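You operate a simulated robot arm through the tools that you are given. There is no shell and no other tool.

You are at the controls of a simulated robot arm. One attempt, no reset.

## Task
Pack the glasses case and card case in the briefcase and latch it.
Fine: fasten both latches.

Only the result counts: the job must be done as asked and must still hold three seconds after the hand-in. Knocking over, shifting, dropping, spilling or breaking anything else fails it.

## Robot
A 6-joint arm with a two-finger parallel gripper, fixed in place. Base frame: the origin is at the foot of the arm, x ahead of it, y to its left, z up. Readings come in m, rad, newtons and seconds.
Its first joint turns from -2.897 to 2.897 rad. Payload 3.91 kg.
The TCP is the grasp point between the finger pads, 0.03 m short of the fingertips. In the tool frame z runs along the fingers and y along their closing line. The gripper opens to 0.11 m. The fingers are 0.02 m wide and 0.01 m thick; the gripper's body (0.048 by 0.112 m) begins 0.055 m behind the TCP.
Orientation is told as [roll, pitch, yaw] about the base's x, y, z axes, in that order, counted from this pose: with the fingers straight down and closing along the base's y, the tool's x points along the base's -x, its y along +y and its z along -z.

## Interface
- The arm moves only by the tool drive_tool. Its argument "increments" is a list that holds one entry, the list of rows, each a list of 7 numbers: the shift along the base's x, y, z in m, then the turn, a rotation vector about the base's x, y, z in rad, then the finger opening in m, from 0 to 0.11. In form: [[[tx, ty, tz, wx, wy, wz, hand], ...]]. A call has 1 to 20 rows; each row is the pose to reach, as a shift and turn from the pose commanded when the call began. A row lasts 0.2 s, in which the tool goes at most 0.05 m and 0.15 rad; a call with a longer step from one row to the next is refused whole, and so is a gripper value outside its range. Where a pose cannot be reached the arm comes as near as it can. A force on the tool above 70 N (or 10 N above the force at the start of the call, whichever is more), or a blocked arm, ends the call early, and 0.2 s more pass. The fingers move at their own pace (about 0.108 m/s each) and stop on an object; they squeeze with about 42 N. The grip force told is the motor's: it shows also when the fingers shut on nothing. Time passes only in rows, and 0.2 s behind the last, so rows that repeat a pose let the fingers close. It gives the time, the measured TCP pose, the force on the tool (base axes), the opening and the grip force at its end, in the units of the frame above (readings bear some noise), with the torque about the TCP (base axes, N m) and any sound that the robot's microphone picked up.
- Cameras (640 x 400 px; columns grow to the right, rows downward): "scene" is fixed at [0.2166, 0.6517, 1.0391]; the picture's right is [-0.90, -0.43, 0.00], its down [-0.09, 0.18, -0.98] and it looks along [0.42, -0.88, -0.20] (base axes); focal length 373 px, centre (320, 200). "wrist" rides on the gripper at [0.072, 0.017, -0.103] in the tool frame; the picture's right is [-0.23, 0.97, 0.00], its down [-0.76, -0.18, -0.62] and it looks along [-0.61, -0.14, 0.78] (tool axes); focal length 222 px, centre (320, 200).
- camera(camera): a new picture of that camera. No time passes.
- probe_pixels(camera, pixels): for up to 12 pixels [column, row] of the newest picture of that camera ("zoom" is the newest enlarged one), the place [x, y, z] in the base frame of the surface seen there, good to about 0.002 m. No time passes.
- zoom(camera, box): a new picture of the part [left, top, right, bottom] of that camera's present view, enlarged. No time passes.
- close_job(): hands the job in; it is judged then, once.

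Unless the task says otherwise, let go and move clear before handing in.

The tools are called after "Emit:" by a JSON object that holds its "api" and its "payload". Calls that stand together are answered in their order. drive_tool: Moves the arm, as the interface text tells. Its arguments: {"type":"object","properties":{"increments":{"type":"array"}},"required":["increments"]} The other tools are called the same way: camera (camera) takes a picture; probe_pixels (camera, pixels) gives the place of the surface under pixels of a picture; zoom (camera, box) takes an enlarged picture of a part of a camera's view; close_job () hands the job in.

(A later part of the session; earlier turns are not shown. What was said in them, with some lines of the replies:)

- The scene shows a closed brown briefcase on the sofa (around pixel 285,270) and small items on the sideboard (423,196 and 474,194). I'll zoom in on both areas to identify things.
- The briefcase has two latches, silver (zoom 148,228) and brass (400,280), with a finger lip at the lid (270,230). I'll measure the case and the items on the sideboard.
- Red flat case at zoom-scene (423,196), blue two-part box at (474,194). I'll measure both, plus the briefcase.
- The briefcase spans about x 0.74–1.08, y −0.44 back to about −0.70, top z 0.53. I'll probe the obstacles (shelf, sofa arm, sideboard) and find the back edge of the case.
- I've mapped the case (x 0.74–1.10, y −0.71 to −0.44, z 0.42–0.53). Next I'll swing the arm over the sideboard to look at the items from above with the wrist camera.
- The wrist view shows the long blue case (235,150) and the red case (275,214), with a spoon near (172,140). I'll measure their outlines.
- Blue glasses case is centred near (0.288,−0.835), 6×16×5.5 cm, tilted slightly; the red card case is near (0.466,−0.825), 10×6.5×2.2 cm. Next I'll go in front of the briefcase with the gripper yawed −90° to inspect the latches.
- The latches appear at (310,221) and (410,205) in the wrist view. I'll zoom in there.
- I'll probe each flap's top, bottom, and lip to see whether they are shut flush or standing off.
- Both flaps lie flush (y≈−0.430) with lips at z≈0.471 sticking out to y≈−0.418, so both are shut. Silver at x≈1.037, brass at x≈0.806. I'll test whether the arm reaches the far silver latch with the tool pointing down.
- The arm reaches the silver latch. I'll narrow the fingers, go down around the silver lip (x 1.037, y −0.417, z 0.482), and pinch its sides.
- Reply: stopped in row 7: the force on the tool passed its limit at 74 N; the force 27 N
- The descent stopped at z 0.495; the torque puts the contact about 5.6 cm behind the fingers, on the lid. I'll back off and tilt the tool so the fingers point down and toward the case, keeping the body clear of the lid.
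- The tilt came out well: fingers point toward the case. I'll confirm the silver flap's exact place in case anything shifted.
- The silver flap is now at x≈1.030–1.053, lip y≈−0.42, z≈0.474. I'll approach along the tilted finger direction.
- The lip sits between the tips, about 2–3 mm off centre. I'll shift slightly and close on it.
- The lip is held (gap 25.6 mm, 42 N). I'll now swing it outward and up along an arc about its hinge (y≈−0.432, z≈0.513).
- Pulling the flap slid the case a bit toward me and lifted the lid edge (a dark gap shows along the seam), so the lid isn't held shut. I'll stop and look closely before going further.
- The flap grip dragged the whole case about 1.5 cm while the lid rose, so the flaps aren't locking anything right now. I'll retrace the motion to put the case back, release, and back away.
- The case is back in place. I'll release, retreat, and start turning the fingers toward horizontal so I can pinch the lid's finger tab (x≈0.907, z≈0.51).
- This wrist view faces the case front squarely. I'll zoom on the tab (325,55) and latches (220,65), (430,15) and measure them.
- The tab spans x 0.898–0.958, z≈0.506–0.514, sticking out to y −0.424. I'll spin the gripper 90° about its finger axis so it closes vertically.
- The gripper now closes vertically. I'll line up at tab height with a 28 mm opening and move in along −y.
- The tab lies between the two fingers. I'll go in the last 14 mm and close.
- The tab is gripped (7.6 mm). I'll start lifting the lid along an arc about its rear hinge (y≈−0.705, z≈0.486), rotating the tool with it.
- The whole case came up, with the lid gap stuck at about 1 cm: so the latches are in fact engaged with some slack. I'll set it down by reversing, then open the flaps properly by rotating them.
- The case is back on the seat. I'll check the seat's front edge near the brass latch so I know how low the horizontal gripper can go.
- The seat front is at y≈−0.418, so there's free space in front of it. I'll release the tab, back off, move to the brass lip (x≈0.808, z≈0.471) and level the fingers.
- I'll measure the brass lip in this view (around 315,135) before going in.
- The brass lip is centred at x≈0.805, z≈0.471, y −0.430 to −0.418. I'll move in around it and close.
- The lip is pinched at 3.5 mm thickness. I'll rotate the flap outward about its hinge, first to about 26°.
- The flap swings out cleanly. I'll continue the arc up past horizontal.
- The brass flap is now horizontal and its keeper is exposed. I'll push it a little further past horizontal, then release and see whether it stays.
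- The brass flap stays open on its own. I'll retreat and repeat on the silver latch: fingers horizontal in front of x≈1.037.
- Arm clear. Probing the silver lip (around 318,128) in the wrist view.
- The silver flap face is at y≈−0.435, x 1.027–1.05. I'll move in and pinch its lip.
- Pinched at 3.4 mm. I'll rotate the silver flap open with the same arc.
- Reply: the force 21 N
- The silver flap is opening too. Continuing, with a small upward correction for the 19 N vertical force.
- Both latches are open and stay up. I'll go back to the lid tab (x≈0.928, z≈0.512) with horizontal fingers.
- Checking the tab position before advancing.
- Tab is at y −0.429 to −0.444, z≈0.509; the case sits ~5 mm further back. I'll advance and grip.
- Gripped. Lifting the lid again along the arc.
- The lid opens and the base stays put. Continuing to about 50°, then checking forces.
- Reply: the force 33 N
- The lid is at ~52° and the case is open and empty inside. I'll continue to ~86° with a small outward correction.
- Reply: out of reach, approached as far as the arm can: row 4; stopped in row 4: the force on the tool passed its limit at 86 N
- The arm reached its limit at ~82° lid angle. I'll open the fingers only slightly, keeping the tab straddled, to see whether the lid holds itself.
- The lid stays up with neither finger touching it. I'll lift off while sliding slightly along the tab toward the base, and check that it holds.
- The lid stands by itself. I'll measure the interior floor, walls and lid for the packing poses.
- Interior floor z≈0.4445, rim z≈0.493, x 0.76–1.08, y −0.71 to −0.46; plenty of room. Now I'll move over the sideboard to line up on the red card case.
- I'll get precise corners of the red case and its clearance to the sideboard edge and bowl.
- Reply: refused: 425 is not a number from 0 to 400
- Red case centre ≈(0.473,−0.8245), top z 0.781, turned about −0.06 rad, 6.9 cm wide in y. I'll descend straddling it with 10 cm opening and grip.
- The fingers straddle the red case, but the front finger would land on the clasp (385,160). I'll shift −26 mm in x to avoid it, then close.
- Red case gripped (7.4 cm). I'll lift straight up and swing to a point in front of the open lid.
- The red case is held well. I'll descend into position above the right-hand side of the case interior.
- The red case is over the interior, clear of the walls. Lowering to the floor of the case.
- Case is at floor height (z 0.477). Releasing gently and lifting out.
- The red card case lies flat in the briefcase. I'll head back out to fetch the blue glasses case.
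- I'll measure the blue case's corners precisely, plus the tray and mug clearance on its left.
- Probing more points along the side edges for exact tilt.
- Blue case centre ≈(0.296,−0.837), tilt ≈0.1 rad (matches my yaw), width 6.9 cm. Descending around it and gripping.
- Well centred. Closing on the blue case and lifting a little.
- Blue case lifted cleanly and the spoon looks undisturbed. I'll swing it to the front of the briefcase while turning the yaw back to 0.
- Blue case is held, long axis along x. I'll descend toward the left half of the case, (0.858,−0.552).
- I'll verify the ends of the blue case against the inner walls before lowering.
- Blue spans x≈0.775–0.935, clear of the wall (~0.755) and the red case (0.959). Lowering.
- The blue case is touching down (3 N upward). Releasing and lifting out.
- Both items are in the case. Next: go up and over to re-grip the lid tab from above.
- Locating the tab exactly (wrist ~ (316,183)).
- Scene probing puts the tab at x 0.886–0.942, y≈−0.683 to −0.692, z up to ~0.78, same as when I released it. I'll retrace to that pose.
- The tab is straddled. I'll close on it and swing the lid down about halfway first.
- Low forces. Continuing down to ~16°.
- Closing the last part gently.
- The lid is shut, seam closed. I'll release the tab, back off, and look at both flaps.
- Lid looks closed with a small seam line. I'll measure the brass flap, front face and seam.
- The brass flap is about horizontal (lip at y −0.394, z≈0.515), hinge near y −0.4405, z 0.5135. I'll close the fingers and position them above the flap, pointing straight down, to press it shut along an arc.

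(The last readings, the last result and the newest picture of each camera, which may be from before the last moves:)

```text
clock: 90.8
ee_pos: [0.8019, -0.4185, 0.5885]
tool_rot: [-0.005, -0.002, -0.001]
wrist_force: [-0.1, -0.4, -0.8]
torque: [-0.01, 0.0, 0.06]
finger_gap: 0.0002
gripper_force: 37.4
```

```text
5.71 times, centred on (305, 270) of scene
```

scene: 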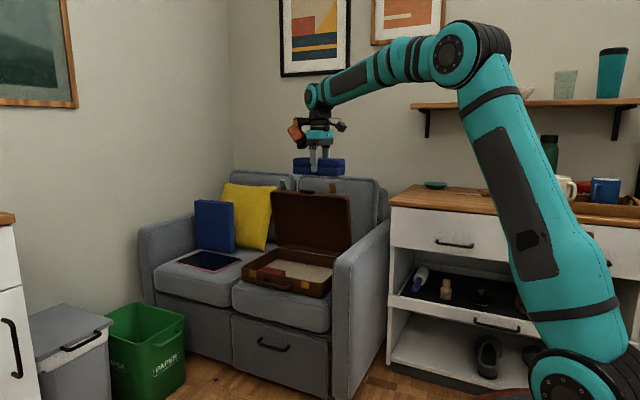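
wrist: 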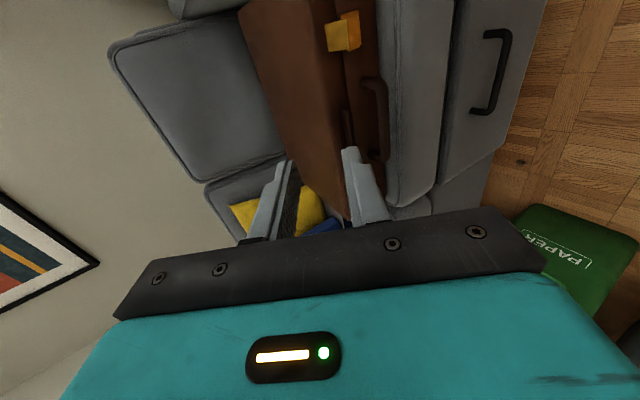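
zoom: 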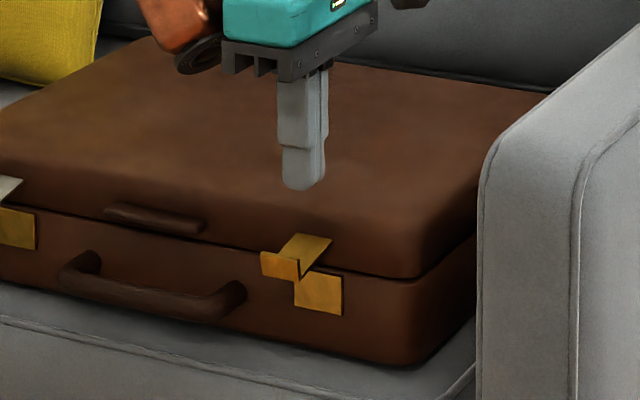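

Aligned above the flap between hinge and lip. Pressing it down along the arc, first half.

Emit:
{"api": "drive_tool", "payload": {"increments": [[[0.001, 0, -0.025, 0, 0, 0, 0.0], [0.001, 0, -0.0415, 0, 0, 0, 0.0], [0.001, 0.0042, -0.0447, -0.131, 0, 0, 0.0], [0.001, 0.008, -0.0483, -0.262, 0, 0, 0.0], [0.001, 0.0111, -0.0524, -0.393, 0, 0, 0.0], [0.001, 0.0139, -0.057, -0.524, 0, 0, 0.0], [0.001, 0.0159, -0.0618, -0.654, 0, 0, 0.0], [0.001, 0.0173, -0.0669, -0.785, 0, 0, 0.0], [0.001, 0.018, -0.0721, -0.916, 0, 0, 0.0]]]}}

Emit:
{"api": "zoom", "payload": {"camera": "wrist", "box": [220, 60, 440, 250]}}

Emit:
{"api": "zoom", "payload": {"camera": "scene", "box": [265, 235, 345, 305]}}

```text
clock: 92.8
ee_pos: [0.8024, -0.4027, 0.5175]
tool_rot: [-0.923, -0.002, 0.001]
wrist_force: [0.0, -0.2, -0.1]
torque: [0.02, 0.0, -0.04]
finger_gap: 0.0
gripper_force: 37.1
```

```text
2.11 times, centred on (330, 155) of wrist
```

zoom: 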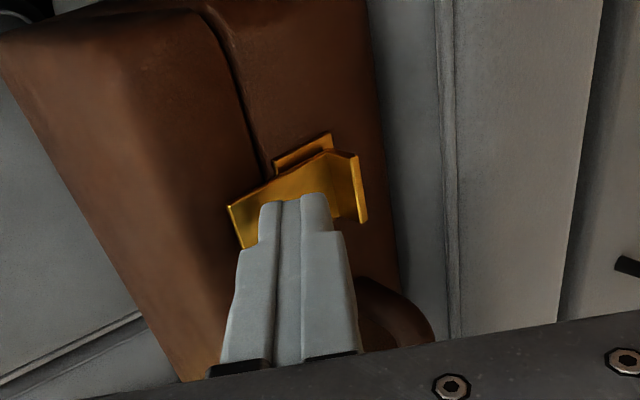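

```text
5.71 times, centred on (305, 270) of scene
```

zoom: 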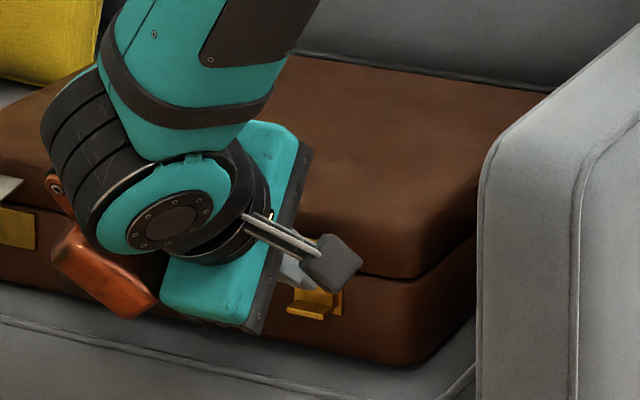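

The flap is following the fingertip. Continuing to fully closed with a light final push.

Emit:
{"api": "drive_tool", "payload": {"increments": [[[0, 0, -0.0052, -0.131, 0, 0, 0.0], [0, -0.0006, -0.0104, -0.262, 0, 0, 0.0], [0, -0.0019, -0.0155, -0.393, 0, 0, 0.0], [0, -0.0039, -0.0203, -0.524, 0, 0, 0.0], [0, -0.0065, -0.0249, -0.648, 0, 0, 0.0], [0, -0.0085, -0.0252, -0.648, 0, 0, 0.0]]]}}

Emit:
{"api": "zoom", "payload": {"camera": "wrist", "box": [220, 60, 440, 250]}}

Emit:
{"api": "zoom", "payload": {"camera": "scene", "box": [265, 235, 345, 305]}}

```text
clock: 94.2
ee_pos: [0.802, -0.4086, 0.4902]
tool_rot: [-1.569, 0.001, 0.004]
wrist_force: [-2.5, 10.0, -1.9]
torque: [0.03, -0.01, -0.13]
finger_gap: 0.0
gripper_force: 37.8
```

```text
2.11 times, centred on (330, 155) of wrist
```

zoom: 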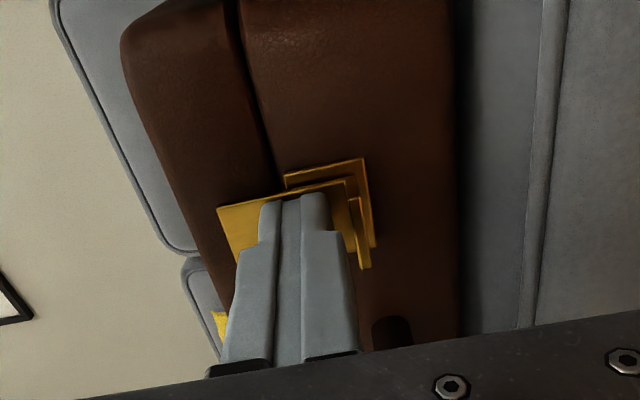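

```text
5.71 times, centred on (305, 270) of scene
```

zoom: 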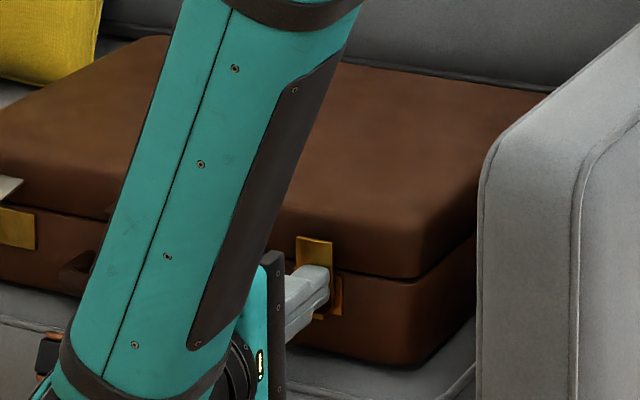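

10 N contact with the flap closed against the keeper, no click heard yet. I'll push slightly harder, lower on the flap.

Emit:
{"api": "drive_tool", "payload": {"increments": [[[0, -0.001, -0.001, 0, 0, 0, 0.0], [0, -0.002, -0.002, 0, 0, 0, 0.0], [0, -0.003, -0.003, 0, 0, 0, 0.0], [0, -0.004, -0.003, 0, 0, 0, 0.0]]]}}

Emit:
{"api": "zoom", "payload": {"camera": "wrist", "box": [220, 60, 440, 250]}}

```text
clock: 95.2
ee_pos: [0.8033, -0.414, 0.4874]
tool_rot: [-1.568, -0.002, 0.004]
wrist_force: [1.2, 17.6, 6.0]
torque: [-0.25, -0.11, 0.2]
finger_gap: 0.0
gripper_force: 37.8
```

```text
2.11 times, centred on (330, 155) of wrist
```

zoom: 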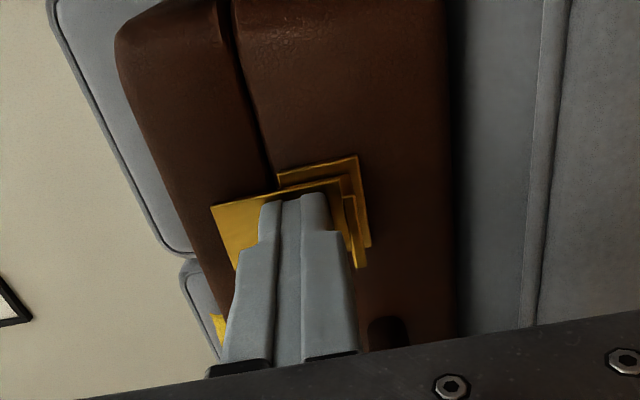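

The case starts to slide at ~18 N, so I won't push more. I'll back off and inspect the brass flap.

Emit:
{"api": "drive_tool", "payload": {"increments": [[[0, 0.03, 0.0, 0, 0, 0, 0.0], [0, 0.07, 0.01, 0, 0, 0, 0.0], [0.02, 0.11, 0.04, 0, 0, 0, 0.0], [0.06, 0.12, 0.06, 0, 0, 0, 0.0], [0.1, 0.12, 0.08, 0, 0, 0, 0.0]]]}}

Emit:
{"api": "zoom", "payload": {"camera": "scene", "box": [285, 265, 325, 300]}}

Emit:
{"api": "probe_pixels", "payload": {"camera": "zoom", "pixels": [[295, 150], [295, 180], [295, 210], [295, 240], [300, 260], [300, 280], [345, 250], [400, 180], [400, 250], [400, 300]]}}

Emit:
{"api": "camera", "payload": {"camera": "wrist"}}

```text
refused: row 3 steps farther than a row can; nothing moved
```

```text
11.43 times, centred on (305, 282) of scene
```

zoom: 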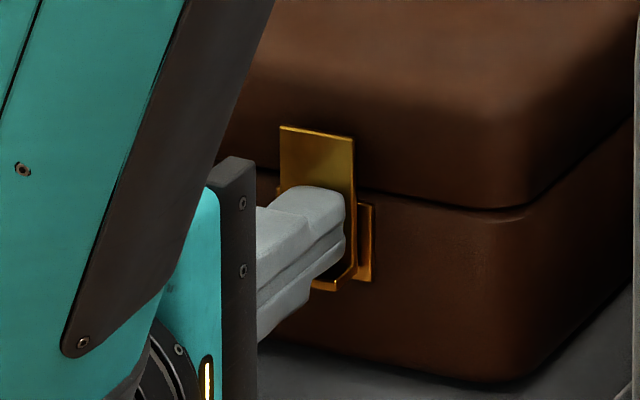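

```text
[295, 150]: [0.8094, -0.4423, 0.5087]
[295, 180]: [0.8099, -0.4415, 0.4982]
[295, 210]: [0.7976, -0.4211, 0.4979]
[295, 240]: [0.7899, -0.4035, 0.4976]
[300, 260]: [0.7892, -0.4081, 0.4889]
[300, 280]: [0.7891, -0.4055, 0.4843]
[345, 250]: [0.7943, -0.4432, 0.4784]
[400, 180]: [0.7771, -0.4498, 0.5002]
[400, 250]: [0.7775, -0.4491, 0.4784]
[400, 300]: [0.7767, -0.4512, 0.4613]
```

```text
taken
```

wrist: 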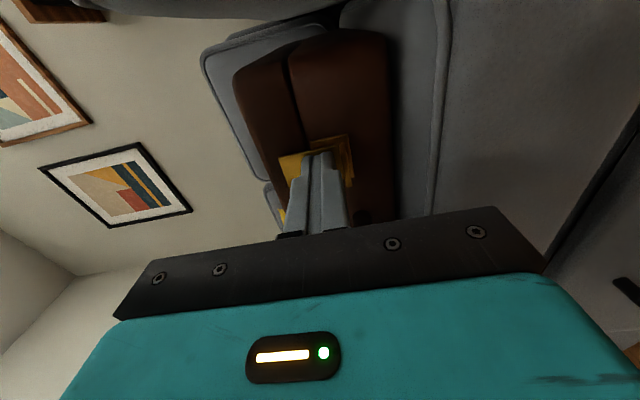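

Flap face (−0.442) is about 8 mm in front of the case face (−0.450), the same as originally when latched. Backing off with shorter steps.

Emit:
{"api": "drive_tool", "payload": {"increments": [[[0, 0.03, 0.0, 0, 0, 0, 0.0], [0, 0.07, 0.005, 0, 0, 0, 0.0], [0.02, 0.1, 0.03, 0, 0, 0, 0.0], [0.05, 0.12, 0.055, 0.1, 0, 0, 0.0], [0.08, 0.13, 0.08, 0.23, 0, 0, 0.0], [0.11, 0.13, 0.1, 0.36, 0, 0, 0.0], [0.14, 0.13, 0.12, 0.49, 0, 0, 0.0], [0.17, 0.13, 0.13, 0.62, 0, 0, 0.0]]]}}

Emit:
{"api": "camera", "payload": {"camera": "wrist"}}

Emit:
{"api": "zoom", "payload": {"camera": "scene", "box": [225, 235, 345, 310]}}

```text
clock: 97.0
ee_pos: [0.9725, -0.2804, 0.6169]
tool_rot: [-0.945, -0.001, 0.004]
wrist_force: [-0.3, 0.5, -0.1]
torque: [0.02, 0.04, -0.04]
finger_gap: 0.0
gripper_force: 37.8
```

```text
taken
```

wrist: 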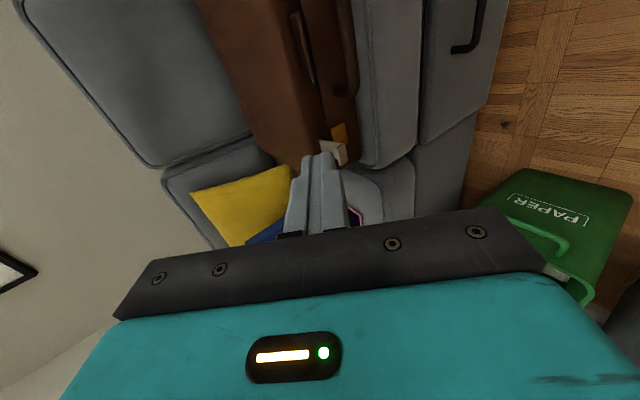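

```text
5.33 times, centred on (285, 272) of scene
```

zoom: 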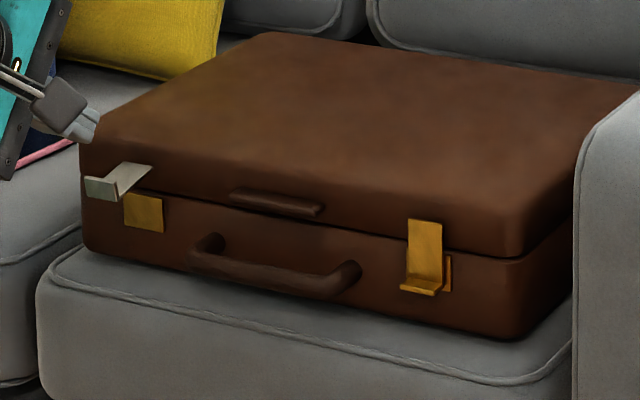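

Brass is closed. Measuring the silver flap now.

Emit:
{"api": "zoom", "payload": {"camera": "scene", "box": [232, 258, 267, 290]}}

Emit:
{"api": "probe_pixels", "payload": {"camera": "zoom", "pixels": [[180, 190], [210, 195], [250, 170], [280, 165], [300, 150], [245, 200], [330, 240], [350, 195], [420, 240], [420, 200]]}}

```text
12.50 times, centred on (250, 274) of scene
```

zoom: 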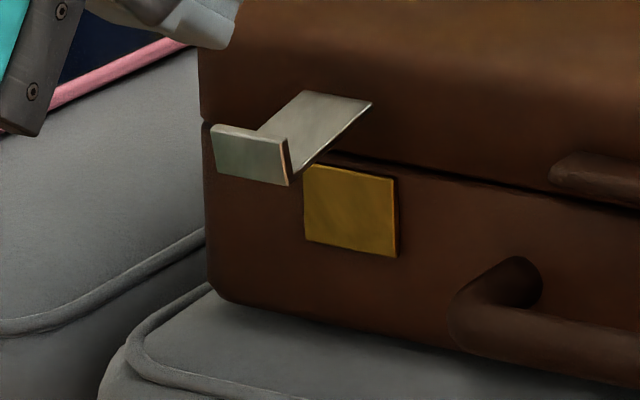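

```text
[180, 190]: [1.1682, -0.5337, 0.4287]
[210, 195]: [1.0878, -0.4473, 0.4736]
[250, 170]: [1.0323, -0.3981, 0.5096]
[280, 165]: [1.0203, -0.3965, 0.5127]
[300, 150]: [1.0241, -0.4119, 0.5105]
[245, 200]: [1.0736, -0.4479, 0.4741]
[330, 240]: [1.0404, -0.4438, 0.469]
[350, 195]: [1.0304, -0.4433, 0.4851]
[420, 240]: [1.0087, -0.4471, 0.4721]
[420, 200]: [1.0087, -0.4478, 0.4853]
```

Silver flap centre x≈1.0315, lip y −0.397, hinge y≈−0.4425. I'll move above it the same way.

Emit:
{"api": "drive_tool", "payload": {"increments": [[[0.01, -0.01, 0.02, 0.13, 0, 0, 0.0], [0.02, -0.02, 0.03, 0.26, 0, 0, 0.0], [0.03, -0.04, 0.03, 0.4, 0, 0, 0.0], [0.04, -0.06, 0.03, 0.54, 0, 0, 0.0], [0.05, -0.08, 0.02, 0.68, 0, 0, 0.0], [0.059, -0.1, 0.01, 0.82, 0, 0, 0.0], [0.059, -0.12, 0.0, 0.945, 0, 0, 0.0], [0.059, -0.14, -0.01, 0.945, 0, 0, 0.0], [0.059, -0.14, -0.0284, 0.945, 0, 0, 0.0]]]}}

Emit:
{"api": "zoom", "payload": {"camera": "wrist", "box": [220, 60, 440, 250]}}

Emit:
{"api": "zoom", "payload": {"camera": "scene", "box": [215, 235, 295, 305]}}

```text
clock: 99.0
ee_pos: [1.0323, -0.4256, 0.5885]
tool_rot: [-0.002, -0.004, -0.003]
wrist_force: [0.1, -0.8, 0.7]
torque: [-0.03, -0.05, -0.03]
finger_gap: 0.0002
gripper_force: 37.2
```

```text
2.11 times, centred on (330, 155) of wrist
```

zoom: 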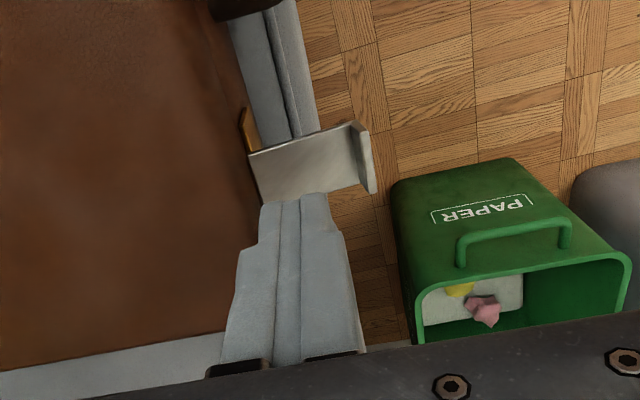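

```text
5.71 times, centred on (255, 270) of scene
```

zoom: 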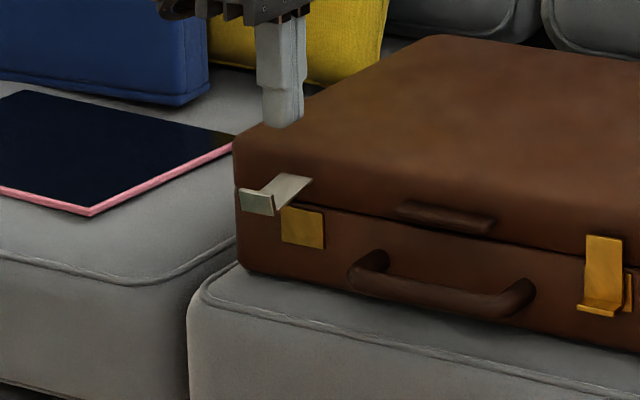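

Alignment matches the brass case. Pressing the silver flap down, first half.

Emit:
{"api": "drive_tool", "payload": {"increments": [[[0, 0.002, -0.025, 0, 0, 0, 0.0], [0, 0.002, -0.0415, 0, 0, 0, 0.0], [0, 0.0062, -0.0447, -0.131, 0, 0, 0.0], [0, 0.01, -0.0483, -0.262, 0, 0, 0.0], [0, 0.0131, -0.0524, -0.393, 0, 0, 0.0], [0, 0.0159, -0.057, -0.524, 0, 0, 0.0], [0, 0.0179, -0.0618, -0.654, 0, 0, 0.0], [0, 0.0193, -0.0669, -0.785, 0, 0, 0.0], [0, 0.02, -0.0721, -0.916, 0, 0, 0.0]]]}}

Emit:
{"api": "zoom", "payload": {"camera": "wrist", "box": [220, 60, 440, 250]}}

```text
clock: 101.0
ee_pos: [1.0317, -0.4049, 0.5187]
tool_rot: [-0.921, -0.001, 0.002]
wrist_force: [-0.4, 0.7, 1.0]
torque: [0.02, -0.01, -0.02]
finger_gap: 0.0
gripper_force: 37.7
```

```text
2.11 times, centred on (330, 155) of wrist
```

zoom: 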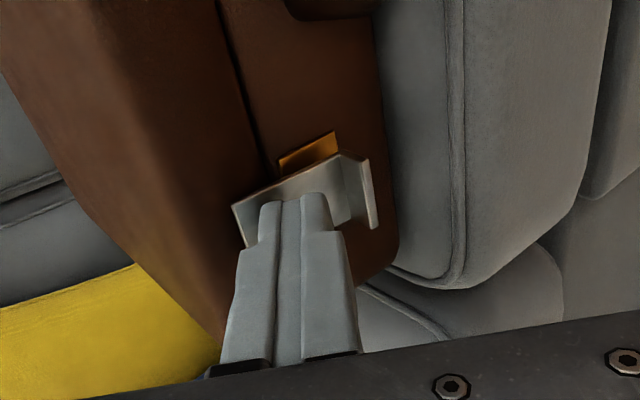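

Following well. Completing the closing motion with the same light final push.

Emit:
{"api": "drive_tool", "payload": {"increments": [[[0, 0, -0.0052, -0.131, 0, 0, 0.0], [0, -0.0006, -0.0104, -0.262, 0, 0, 0.0], [0, -0.0019, -0.0155, -0.393, 0, 0, 0.0], [0, -0.0039, -0.0203, -0.524, 0, 0, 0.0], [0, -0.0065, -0.0249, -0.648, 0, 0, 0.0], [0, -0.0095, -0.0262, -0.648, 0, 0, 0.0], [0, -0.011, -0.0272, -0.648, 0, 0, 0.0]]]}}

Emit:
{"api": "zoom", "payload": {"camera": "wrist", "box": [220, 60, 440, 250]}}

Emit:
{"api": "zoom", "payload": {"camera": "scene", "box": [215, 235, 345, 310]}}

```text
clock: 102.6
ee_pos: [1.0317, -0.4156, 0.4909]
tool_rot: [-1.568, -0.002, 0.003]
wrist_force: [6.9, 12.1, 3.1]
torque: [-0.17, 0.01, 0.09]
finger_gap: 0.0001
gripper_force: 37.9
```

```text
2.11 times, centred on (330, 155) of wrist
```

zoom: 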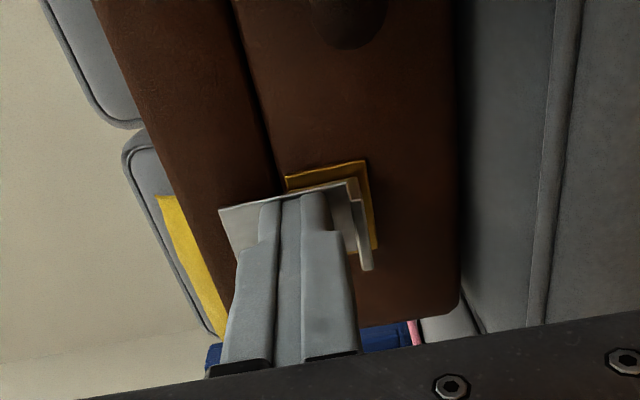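

```text
4.92 times, centred on (280, 272) of scene
```

zoom: 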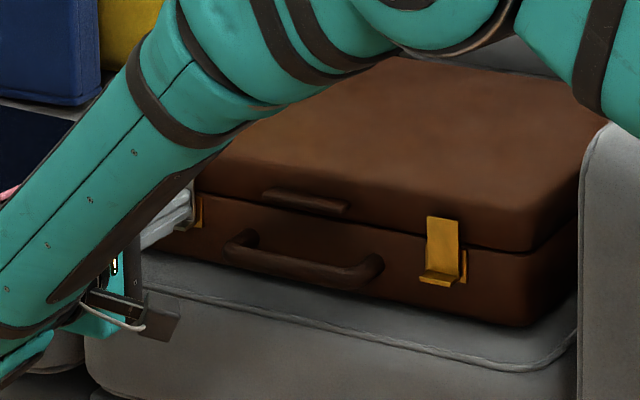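

Silver flap is closed against its keeper. Backing away to inspect both latches.

Emit:
{"api": "drive_tool", "payload": {"increments": [[[0, 0.03, 0.0, 0, 0, 0, 0.0], [0, 0.07, 0.005, 0, 0, 0, 0.0], [-0.02, 0.1, 0.03, 0, 0, 0, 0.0], [-0.05, 0.13, 0.05, 0.0, 0, 0, 0.0], [-0.08, 0.16, 0.07, 0.0, 0, 0, 0.0], [-0.11, 0.19, 0.09, 0.0, 0, 0, 0.0], [-0.13, 0.22, 0.12, 0.0, 0, 0, 0.0], [-0.13, 0.25, 0.15, 0.0, 0, 0, 0.0]]]}}

Emit:
{"api": "camera", "payload": {"camera": "scene"}}

Emit:
{"api": "zoom", "payload": {"camera": "scene", "box": [285, 265, 325, 300]}}

Emit:
{"api": "probe_pixels", "payload": {"camera": "zoom", "pixels": [[300, 140], [320, 140], [300, 170], [300, 200], [300, 230], [320, 255], [290, 270], [366, 240], [400, 180], [400, 250], [240, 230], [250, 150]]}}

Emit:
{"api": "zoom", "payload": {"camera": "scene", "box": [232, 258, 267, 290]}}

Emit:
{"api": "probe_pixels", "payload": {"camera": "zoom", "pixels": [[310, 110], [310, 140], [310, 170], [310, 200], [330, 220], [280, 230], [400, 200], [420, 240], [420, 200], [420, 120]]}}

```text
clock: 104.4
ee_pos: [0.9018, -0.1674, 0.6388]
tool_rot: [-1.565, 0.001, 0.0]
wrist_force: [0.0, 0.2, -0.2]
torque: [-0.03, -0.04, -0.01]
finger_gap: 0.0
gripper_force: 37.7
```

```text
taken
```

scene: 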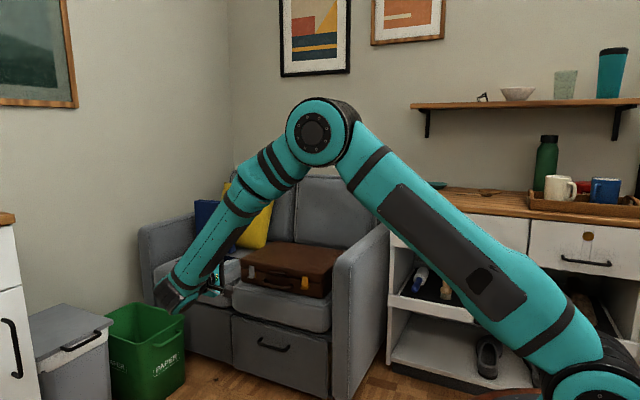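

```text
11.43 times, centred on (305, 282) of scene
```

zoom: 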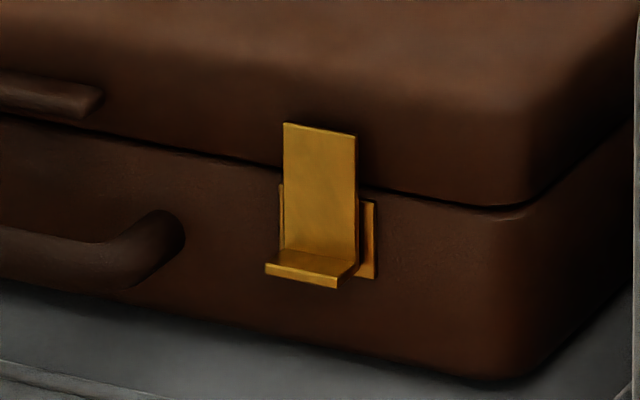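

```text
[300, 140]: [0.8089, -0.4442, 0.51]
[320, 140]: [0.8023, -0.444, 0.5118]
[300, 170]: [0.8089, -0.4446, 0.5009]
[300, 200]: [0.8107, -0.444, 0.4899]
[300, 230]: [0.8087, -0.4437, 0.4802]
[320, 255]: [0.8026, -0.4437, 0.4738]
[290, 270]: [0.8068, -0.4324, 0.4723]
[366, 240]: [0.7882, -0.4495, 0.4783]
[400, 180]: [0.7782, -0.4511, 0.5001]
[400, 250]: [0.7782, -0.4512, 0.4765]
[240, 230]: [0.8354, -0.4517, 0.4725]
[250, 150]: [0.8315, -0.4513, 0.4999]
```

```text
12.50 times, centred on (250, 274) of scene
```

zoom: 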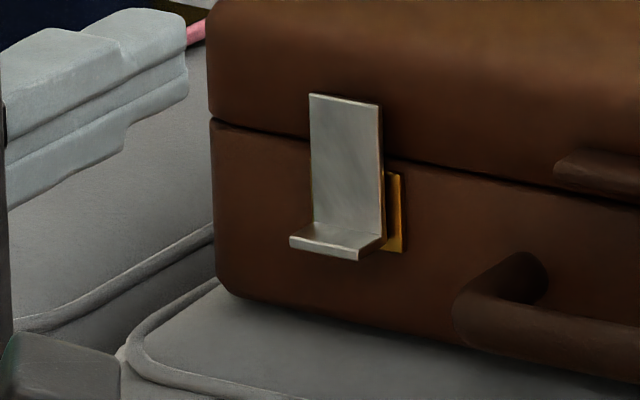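

```text
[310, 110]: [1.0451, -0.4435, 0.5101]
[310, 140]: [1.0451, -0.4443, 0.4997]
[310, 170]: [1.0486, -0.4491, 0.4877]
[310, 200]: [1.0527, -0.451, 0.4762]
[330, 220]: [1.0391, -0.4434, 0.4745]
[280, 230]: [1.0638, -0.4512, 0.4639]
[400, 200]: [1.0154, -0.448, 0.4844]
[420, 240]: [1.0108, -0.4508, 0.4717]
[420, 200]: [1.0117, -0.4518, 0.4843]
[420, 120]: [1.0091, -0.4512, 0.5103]
```

Both flaps now sit parallel, 7.5 mm off the case face, just like the original latched state. I'll do a light check that they hold: re-grip the tab and lift slightly.

Emit:
{"api": "drive_tool", "payload": {"increments": [[[0.005, -0.03, -0.03, 0.06, 0, 0, 0.028], [0.01, -0.06, -0.07, 0.125, 0, 0, 0.028], [0.013, -0.09, -0.105, 0.125, 0, 0, 0.028], [0.013, -0.12, -0.126, 0.125, 0, 0, 0.028], [0.013, -0.16, -0.126, 0.125, 0, 0, 0.028], [0.013, -0.19, -0.126, 0.125, 0, 0, 0.028]]]}}

Emit:
{"api": "zoom", "payload": {"camera": "wrist", "box": [200, 50, 440, 250]}}

Emit:
{"api": "zoom", "payload": {"camera": "scene", "box": [225, 235, 345, 310]}}

```text
refused: row 2 steps farther than a row can; nothing moved
```

```text
2.00 times, centred on (320, 150) of wrist
```

zoom: 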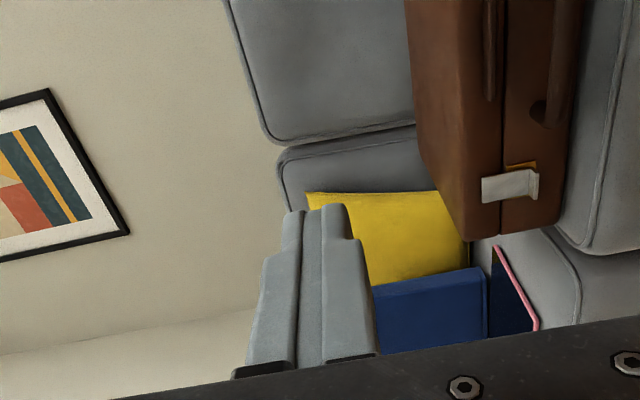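

```text
5.33 times, centred on (285, 272) of scene
```

zoom: 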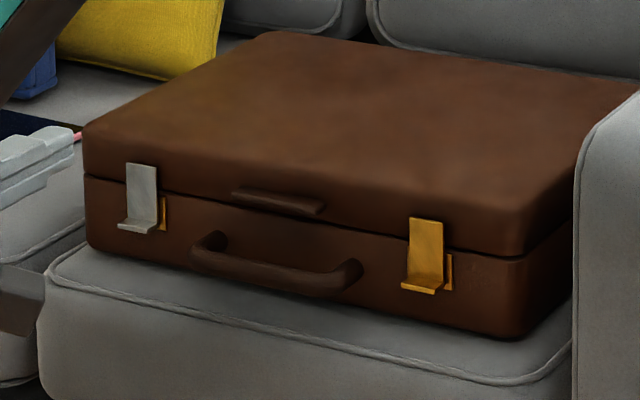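

The move was refused for an oversized step; nothing moved, and both latches look shut at (140,200) and (425,255) in the zoom. Retrying with shorter steps.

Emit:
{"api": "drive_tool", "payload": {"increments": [[[0.005, -0.025, -0.025, 0.06, 0, 0, 0.028], [0.01, -0.05, -0.055, 0.125, 0, 0, 0.028], [0.013, -0.075, -0.09, 0.125, 0, 0, 0.028], [0.013, -0.1, -0.126, 0.125, 0, 0, 0.028], [0.013, -0.145, -0.126, 0.125, 0, 0, 0.028], [0.013, -0.185, -0.126, 0.125, 0, 0, 0.028]]]}}

Emit:
{"api": "zoom", "payload": {"camera": "wrist", "box": [200, 50, 440, 250]}}

Emit:
{"api": "zoom", "payload": {"camera": "scene", "box": [225, 235, 345, 310]}}

Emit:
{"api": "probe_pixels", "payload": {"camera": "zoom", "pixels": [[245, 197], [270, 202], [310, 210], [322, 213], [318, 206]]}}

```text
clock: 105.8
ee_pos: [0.9133, -0.3491, 0.5146]
tool_rot: [-1.442, 0.0, 0.004]
wrist_force: [0.4, -0.1, -0.1]
torque: [-0.02, 0.01, -0.03]
finger_gap: 0.028
gripper_force: 0.0
```

```text
2.00 times, centred on (320, 150) of wrist
```

zoom: 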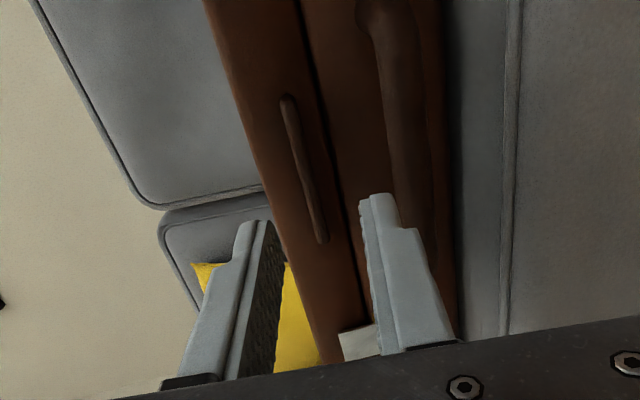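

```text
5.33 times, centred on (285, 272) of scene
```

zoom: 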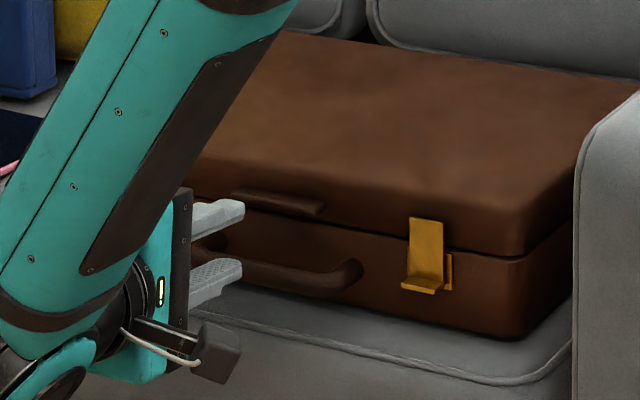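

```text
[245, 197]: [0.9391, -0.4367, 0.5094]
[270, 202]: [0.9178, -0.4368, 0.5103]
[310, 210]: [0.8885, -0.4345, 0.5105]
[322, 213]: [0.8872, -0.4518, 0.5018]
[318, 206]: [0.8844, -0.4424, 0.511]
```

Advancing to the tab, gripping, and lifting gently ~2 cm to feel for latch resistance.

Emit:
{"api": "drive_tool", "payload": {"increments": [[[0.001, -0.035, -0.0015, 0, 0, 0, 0.028], [0.001, -0.058, -0.0015, 0, 0, 0, 0.028], [0.001, -0.067, -0.0015, 0, 0, 0, 0.028], [0.001, -0.067, -0.0015, 0, 0, 0, 0.01], [0.001, -0.067, -0.0015, 0, 0, 0, 0.0], [0.001, -0.067, -0.0015, 0, 0, 0, 0.0], [0.001, -0.0678, 0.006, 0.025, 0, 0, 0.0], [0.001, -0.0688, 0.0135, 0.05, 0, 0, 0.0], [0.001, -0.0698, 0.0185, 0.067, 0, 0, 0.0]]]}}

Emit:
{"api": "zoom", "payload": {"camera": "scene", "box": [225, 235, 345, 310]}}

Emit:
{"api": "zoom", "payload": {"camera": "wrist", "box": [200, 50, 440, 250]}}

```text
clock: 107.8
ee_pos: [0.9145, -0.4218, 0.5322]
tool_rot: [-1.373, 0.0, 0.003]
wrist_force: [0.0, -6.1, -10.6]
torque: [-0.24, -0.01, 0.2]
finger_gap: 0.0084
gripper_force: 42.3
```

```text
5.33 times, centred on (285, 272) of scene
```

zoom: 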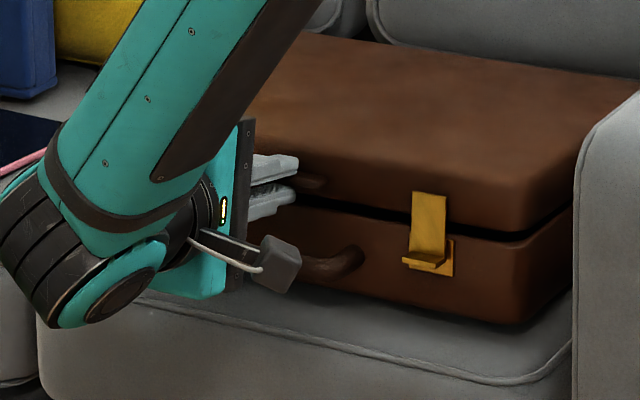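

```text
2.00 times, centred on (320, 150) of wrist
```

zoom: 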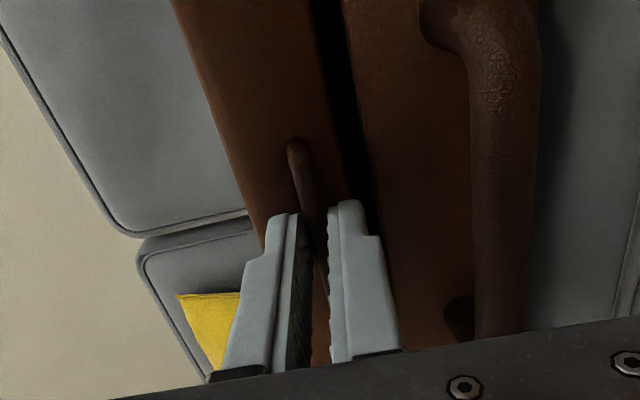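

The lift met ~11 N of resistance and the gap stopped at the same ~1 cm slack as the original latched state, so the latches hold. Setting it down, pressing shut, and releasing.

Emit:
{"api": "drive_tool", "payload": {"increments": [[[0, 0.001, -0.005, -0.017, 0, 0, 0.0], [0, 0.002, -0.0125, -0.042, 0, 0, 0.0], [0, 0.0028, -0.0205, -0.067, 0, 0, 0.0], [0, 0.0028, -0.0205, -0.067, 0, 0, 0.0], [0, 0.0028, -0.0195, -0.067, 0, 0, 0.028], [0, 0.0028, -0.0195, -0.067, 0, 0, 0.028], [0, 0.035, -0.0185, -0.067, 0, 0, 0.028], [0, 0.075, -0.0185, -0.067, 0, 0, 0.028], [0, 0.115, 0.0, -0.067, 0, 0, 0.028], [0, 0.15, 0.03, -0.067, 0, 0, 0.028], [-0.02, 0.18, 0.06, -0.067, 0, 0, 0.028], [-0.05, 0.2, 0.09, -0.067, 0, 0, 0.028], [-0.08, 0.22, 0.12, -0.067, 0, 0, 0.028]]]}}

Emit:
{"api": "camera", "payload": {"camera": "scene"}}

Emit:
{"api": "zoom", "payload": {"camera": "scene", "box": [225, 235, 345, 310]}}

Emit:
{"api": "probe_pixels", "payload": {"camera": "zoom", "pixels": [[418, 225], [420, 250], [422, 275], [142, 170], [142, 190], [142, 212], [480, 235], [480, 275], [110, 160], [110, 210], [340, 100], [200, 110]]}}

```text
clock: 110.6
ee_pos: [0.8357, -0.1999, 0.6523]
tool_rot: [-1.441, 0.003, 0.001]
wrist_force: [0.0, -0.3, -0.5]
torque: [-0.03, 0.03, -0.05]
finger_gap: 0.0281
gripper_force: 0.1
```

```text
taken
```

scene: 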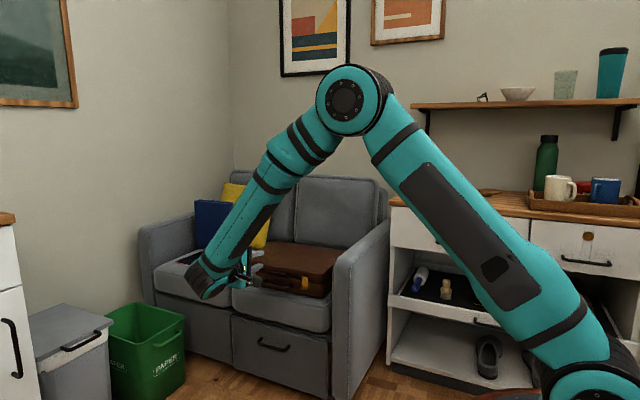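

```text
5.33 times, centred on (285, 272) of scene
```

zoom: 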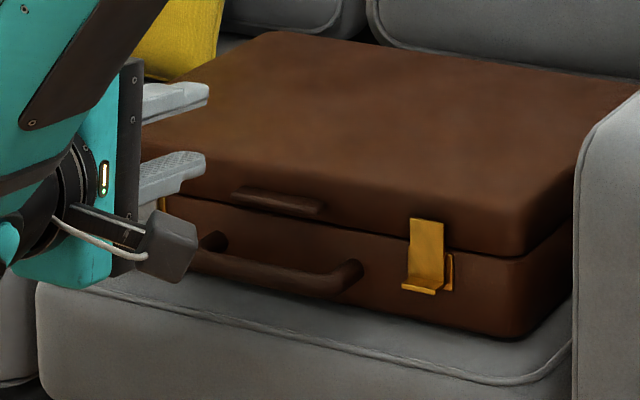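

```text
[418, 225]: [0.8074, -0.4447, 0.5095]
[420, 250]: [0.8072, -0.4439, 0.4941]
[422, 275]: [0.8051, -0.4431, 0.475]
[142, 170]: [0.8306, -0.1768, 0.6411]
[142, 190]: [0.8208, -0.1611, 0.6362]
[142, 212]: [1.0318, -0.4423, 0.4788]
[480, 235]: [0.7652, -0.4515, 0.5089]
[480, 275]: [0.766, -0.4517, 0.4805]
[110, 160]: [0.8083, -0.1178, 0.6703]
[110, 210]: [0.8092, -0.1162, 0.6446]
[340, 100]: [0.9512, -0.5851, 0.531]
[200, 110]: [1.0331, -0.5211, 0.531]
```

Lid top is back at z 0.531 and brass is shut. I'll move the arm well clear and do a final check on the silver latch and the sideboard.

Emit:
{"api": "drive_tool", "payload": {"increments": [[[-0.02, 0.0, 0.04, 0.1, 0, 0, 0.05], [-0.04, 0.0, 0.08, 0.24, 0, 0, 0.08], [-0.06, 0.0, 0.12, 0.38, 0, 0, 0.11], [-0.08, 0.0, 0.16, 0.52, 0, 0, 0.11], [-0.1, 0.0, 0.2, 0.66, 0, 0, 0.11], [-0.12, 0.0, 0.24, 0.8, 0, 0, 0.11], [-0.14, 0.0, 0.28, 0.94, 0, 0, 0.11], [-0.16, 0.0, 0.32, 1.08, 0, 0, 0.11], [-0.18, 0.0, 0.36, 1.22, 0, 0, 0.11], [-0.19, -0.02, 0.39, 1.36, 0, 0, 0.11], [-0.2, -0.04, 0.4, 1.44, 0, 0, 0.11]]]}}

Emit:
{"api": "camera", "payload": {"camera": "scene"}}

Emit:
{"api": "zoom", "payload": {"camera": "scene", "box": [220, 225, 350, 310]}}

Emit:
{"api": "zoom", "payload": {"camera": "scene", "box": [390, 160, 560, 270]}}

Emit:
{"api": "zoom", "payload": {"camera": "scene", "box": [232, 258, 267, 290]}}

```text
clock: 113.0
ee_pos: [0.6377, -0.2414, 1.0546]
tool_rot: [0.001, -0.003, 0.001]
wrist_force: [-0.4, -0.1, -1.0]
torque: [-0.03, -0.01, 0.01]
finger_gap: 0.1101
gripper_force: 0.0
```

```text
taken
```

scene: 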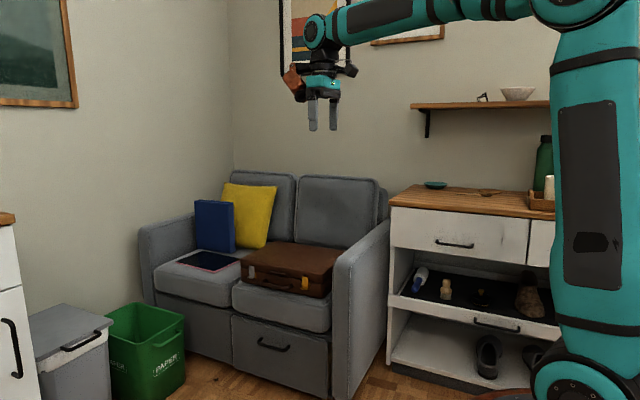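

```text
4.71 times, centred on (285, 268) of scene
```

zoom: 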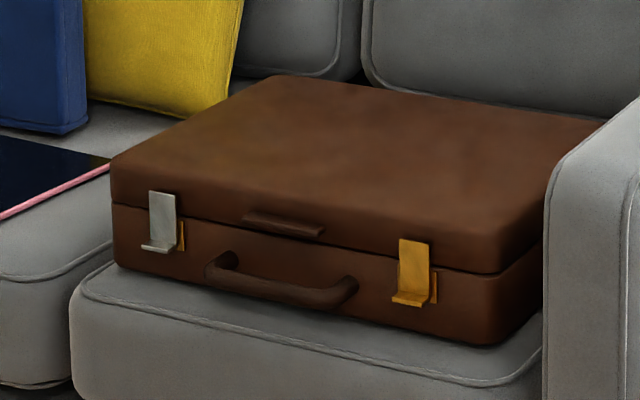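

```text
3.64 times, centred on (475, 215) of scene
```

zoom: 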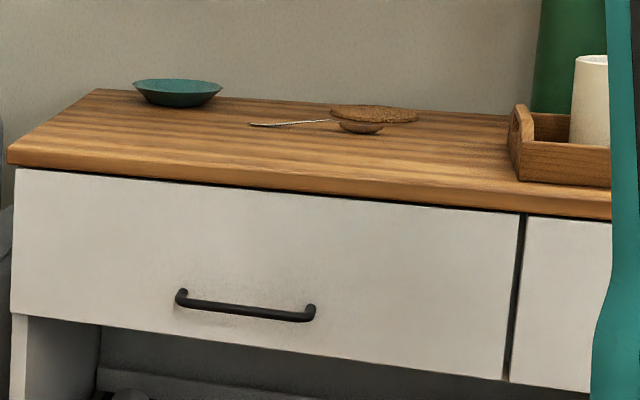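

```text
12.50 times, centred on (250, 274) of scene
```

zoom: 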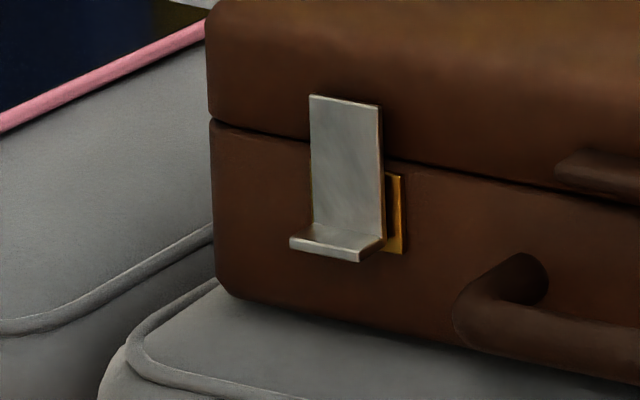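

The lid is closed and both latches sit flush, silver at zoom (345,180) and brass at (413,270) in the case view. The items on the sideboard (bowl, spoon, coaster, tray) look undisturbed, and the arm is clear. Handing in.

Emit:
{"api": "close_job", "payload": {}}

```text
The job is handed in.
```

The glasses case and card case are in the briefcase, the lid is shut, and both latches are fastened. I've handed the job in; I haven't seen the result of the judging.

- **Contents:** I took the blue case to be the glasses case and the red one with the clasp to be the card case. Both lie flat on the floor of the briefcase.
- **Latches:** After closing them I lifted the lid tab. It resisted with about 11 N and stopped at about 1 cm of play, the same as when the briefcase was latched at the start. That lift didn't test each latch separately, but both flaps sit as they did at the start.
- **Briefcase position:** It sits about 1 cm farther back on the sofa than at the start.
- **Lifted by mistake:** Early on I pulled the lid tab while the case was still latched, lifted the whole case briefly and set it back down.
- **Everything else:** The bowl, spoon, coaster and tray on the sideboard look undisturbed in the last pictures, as do the things on the sofa.
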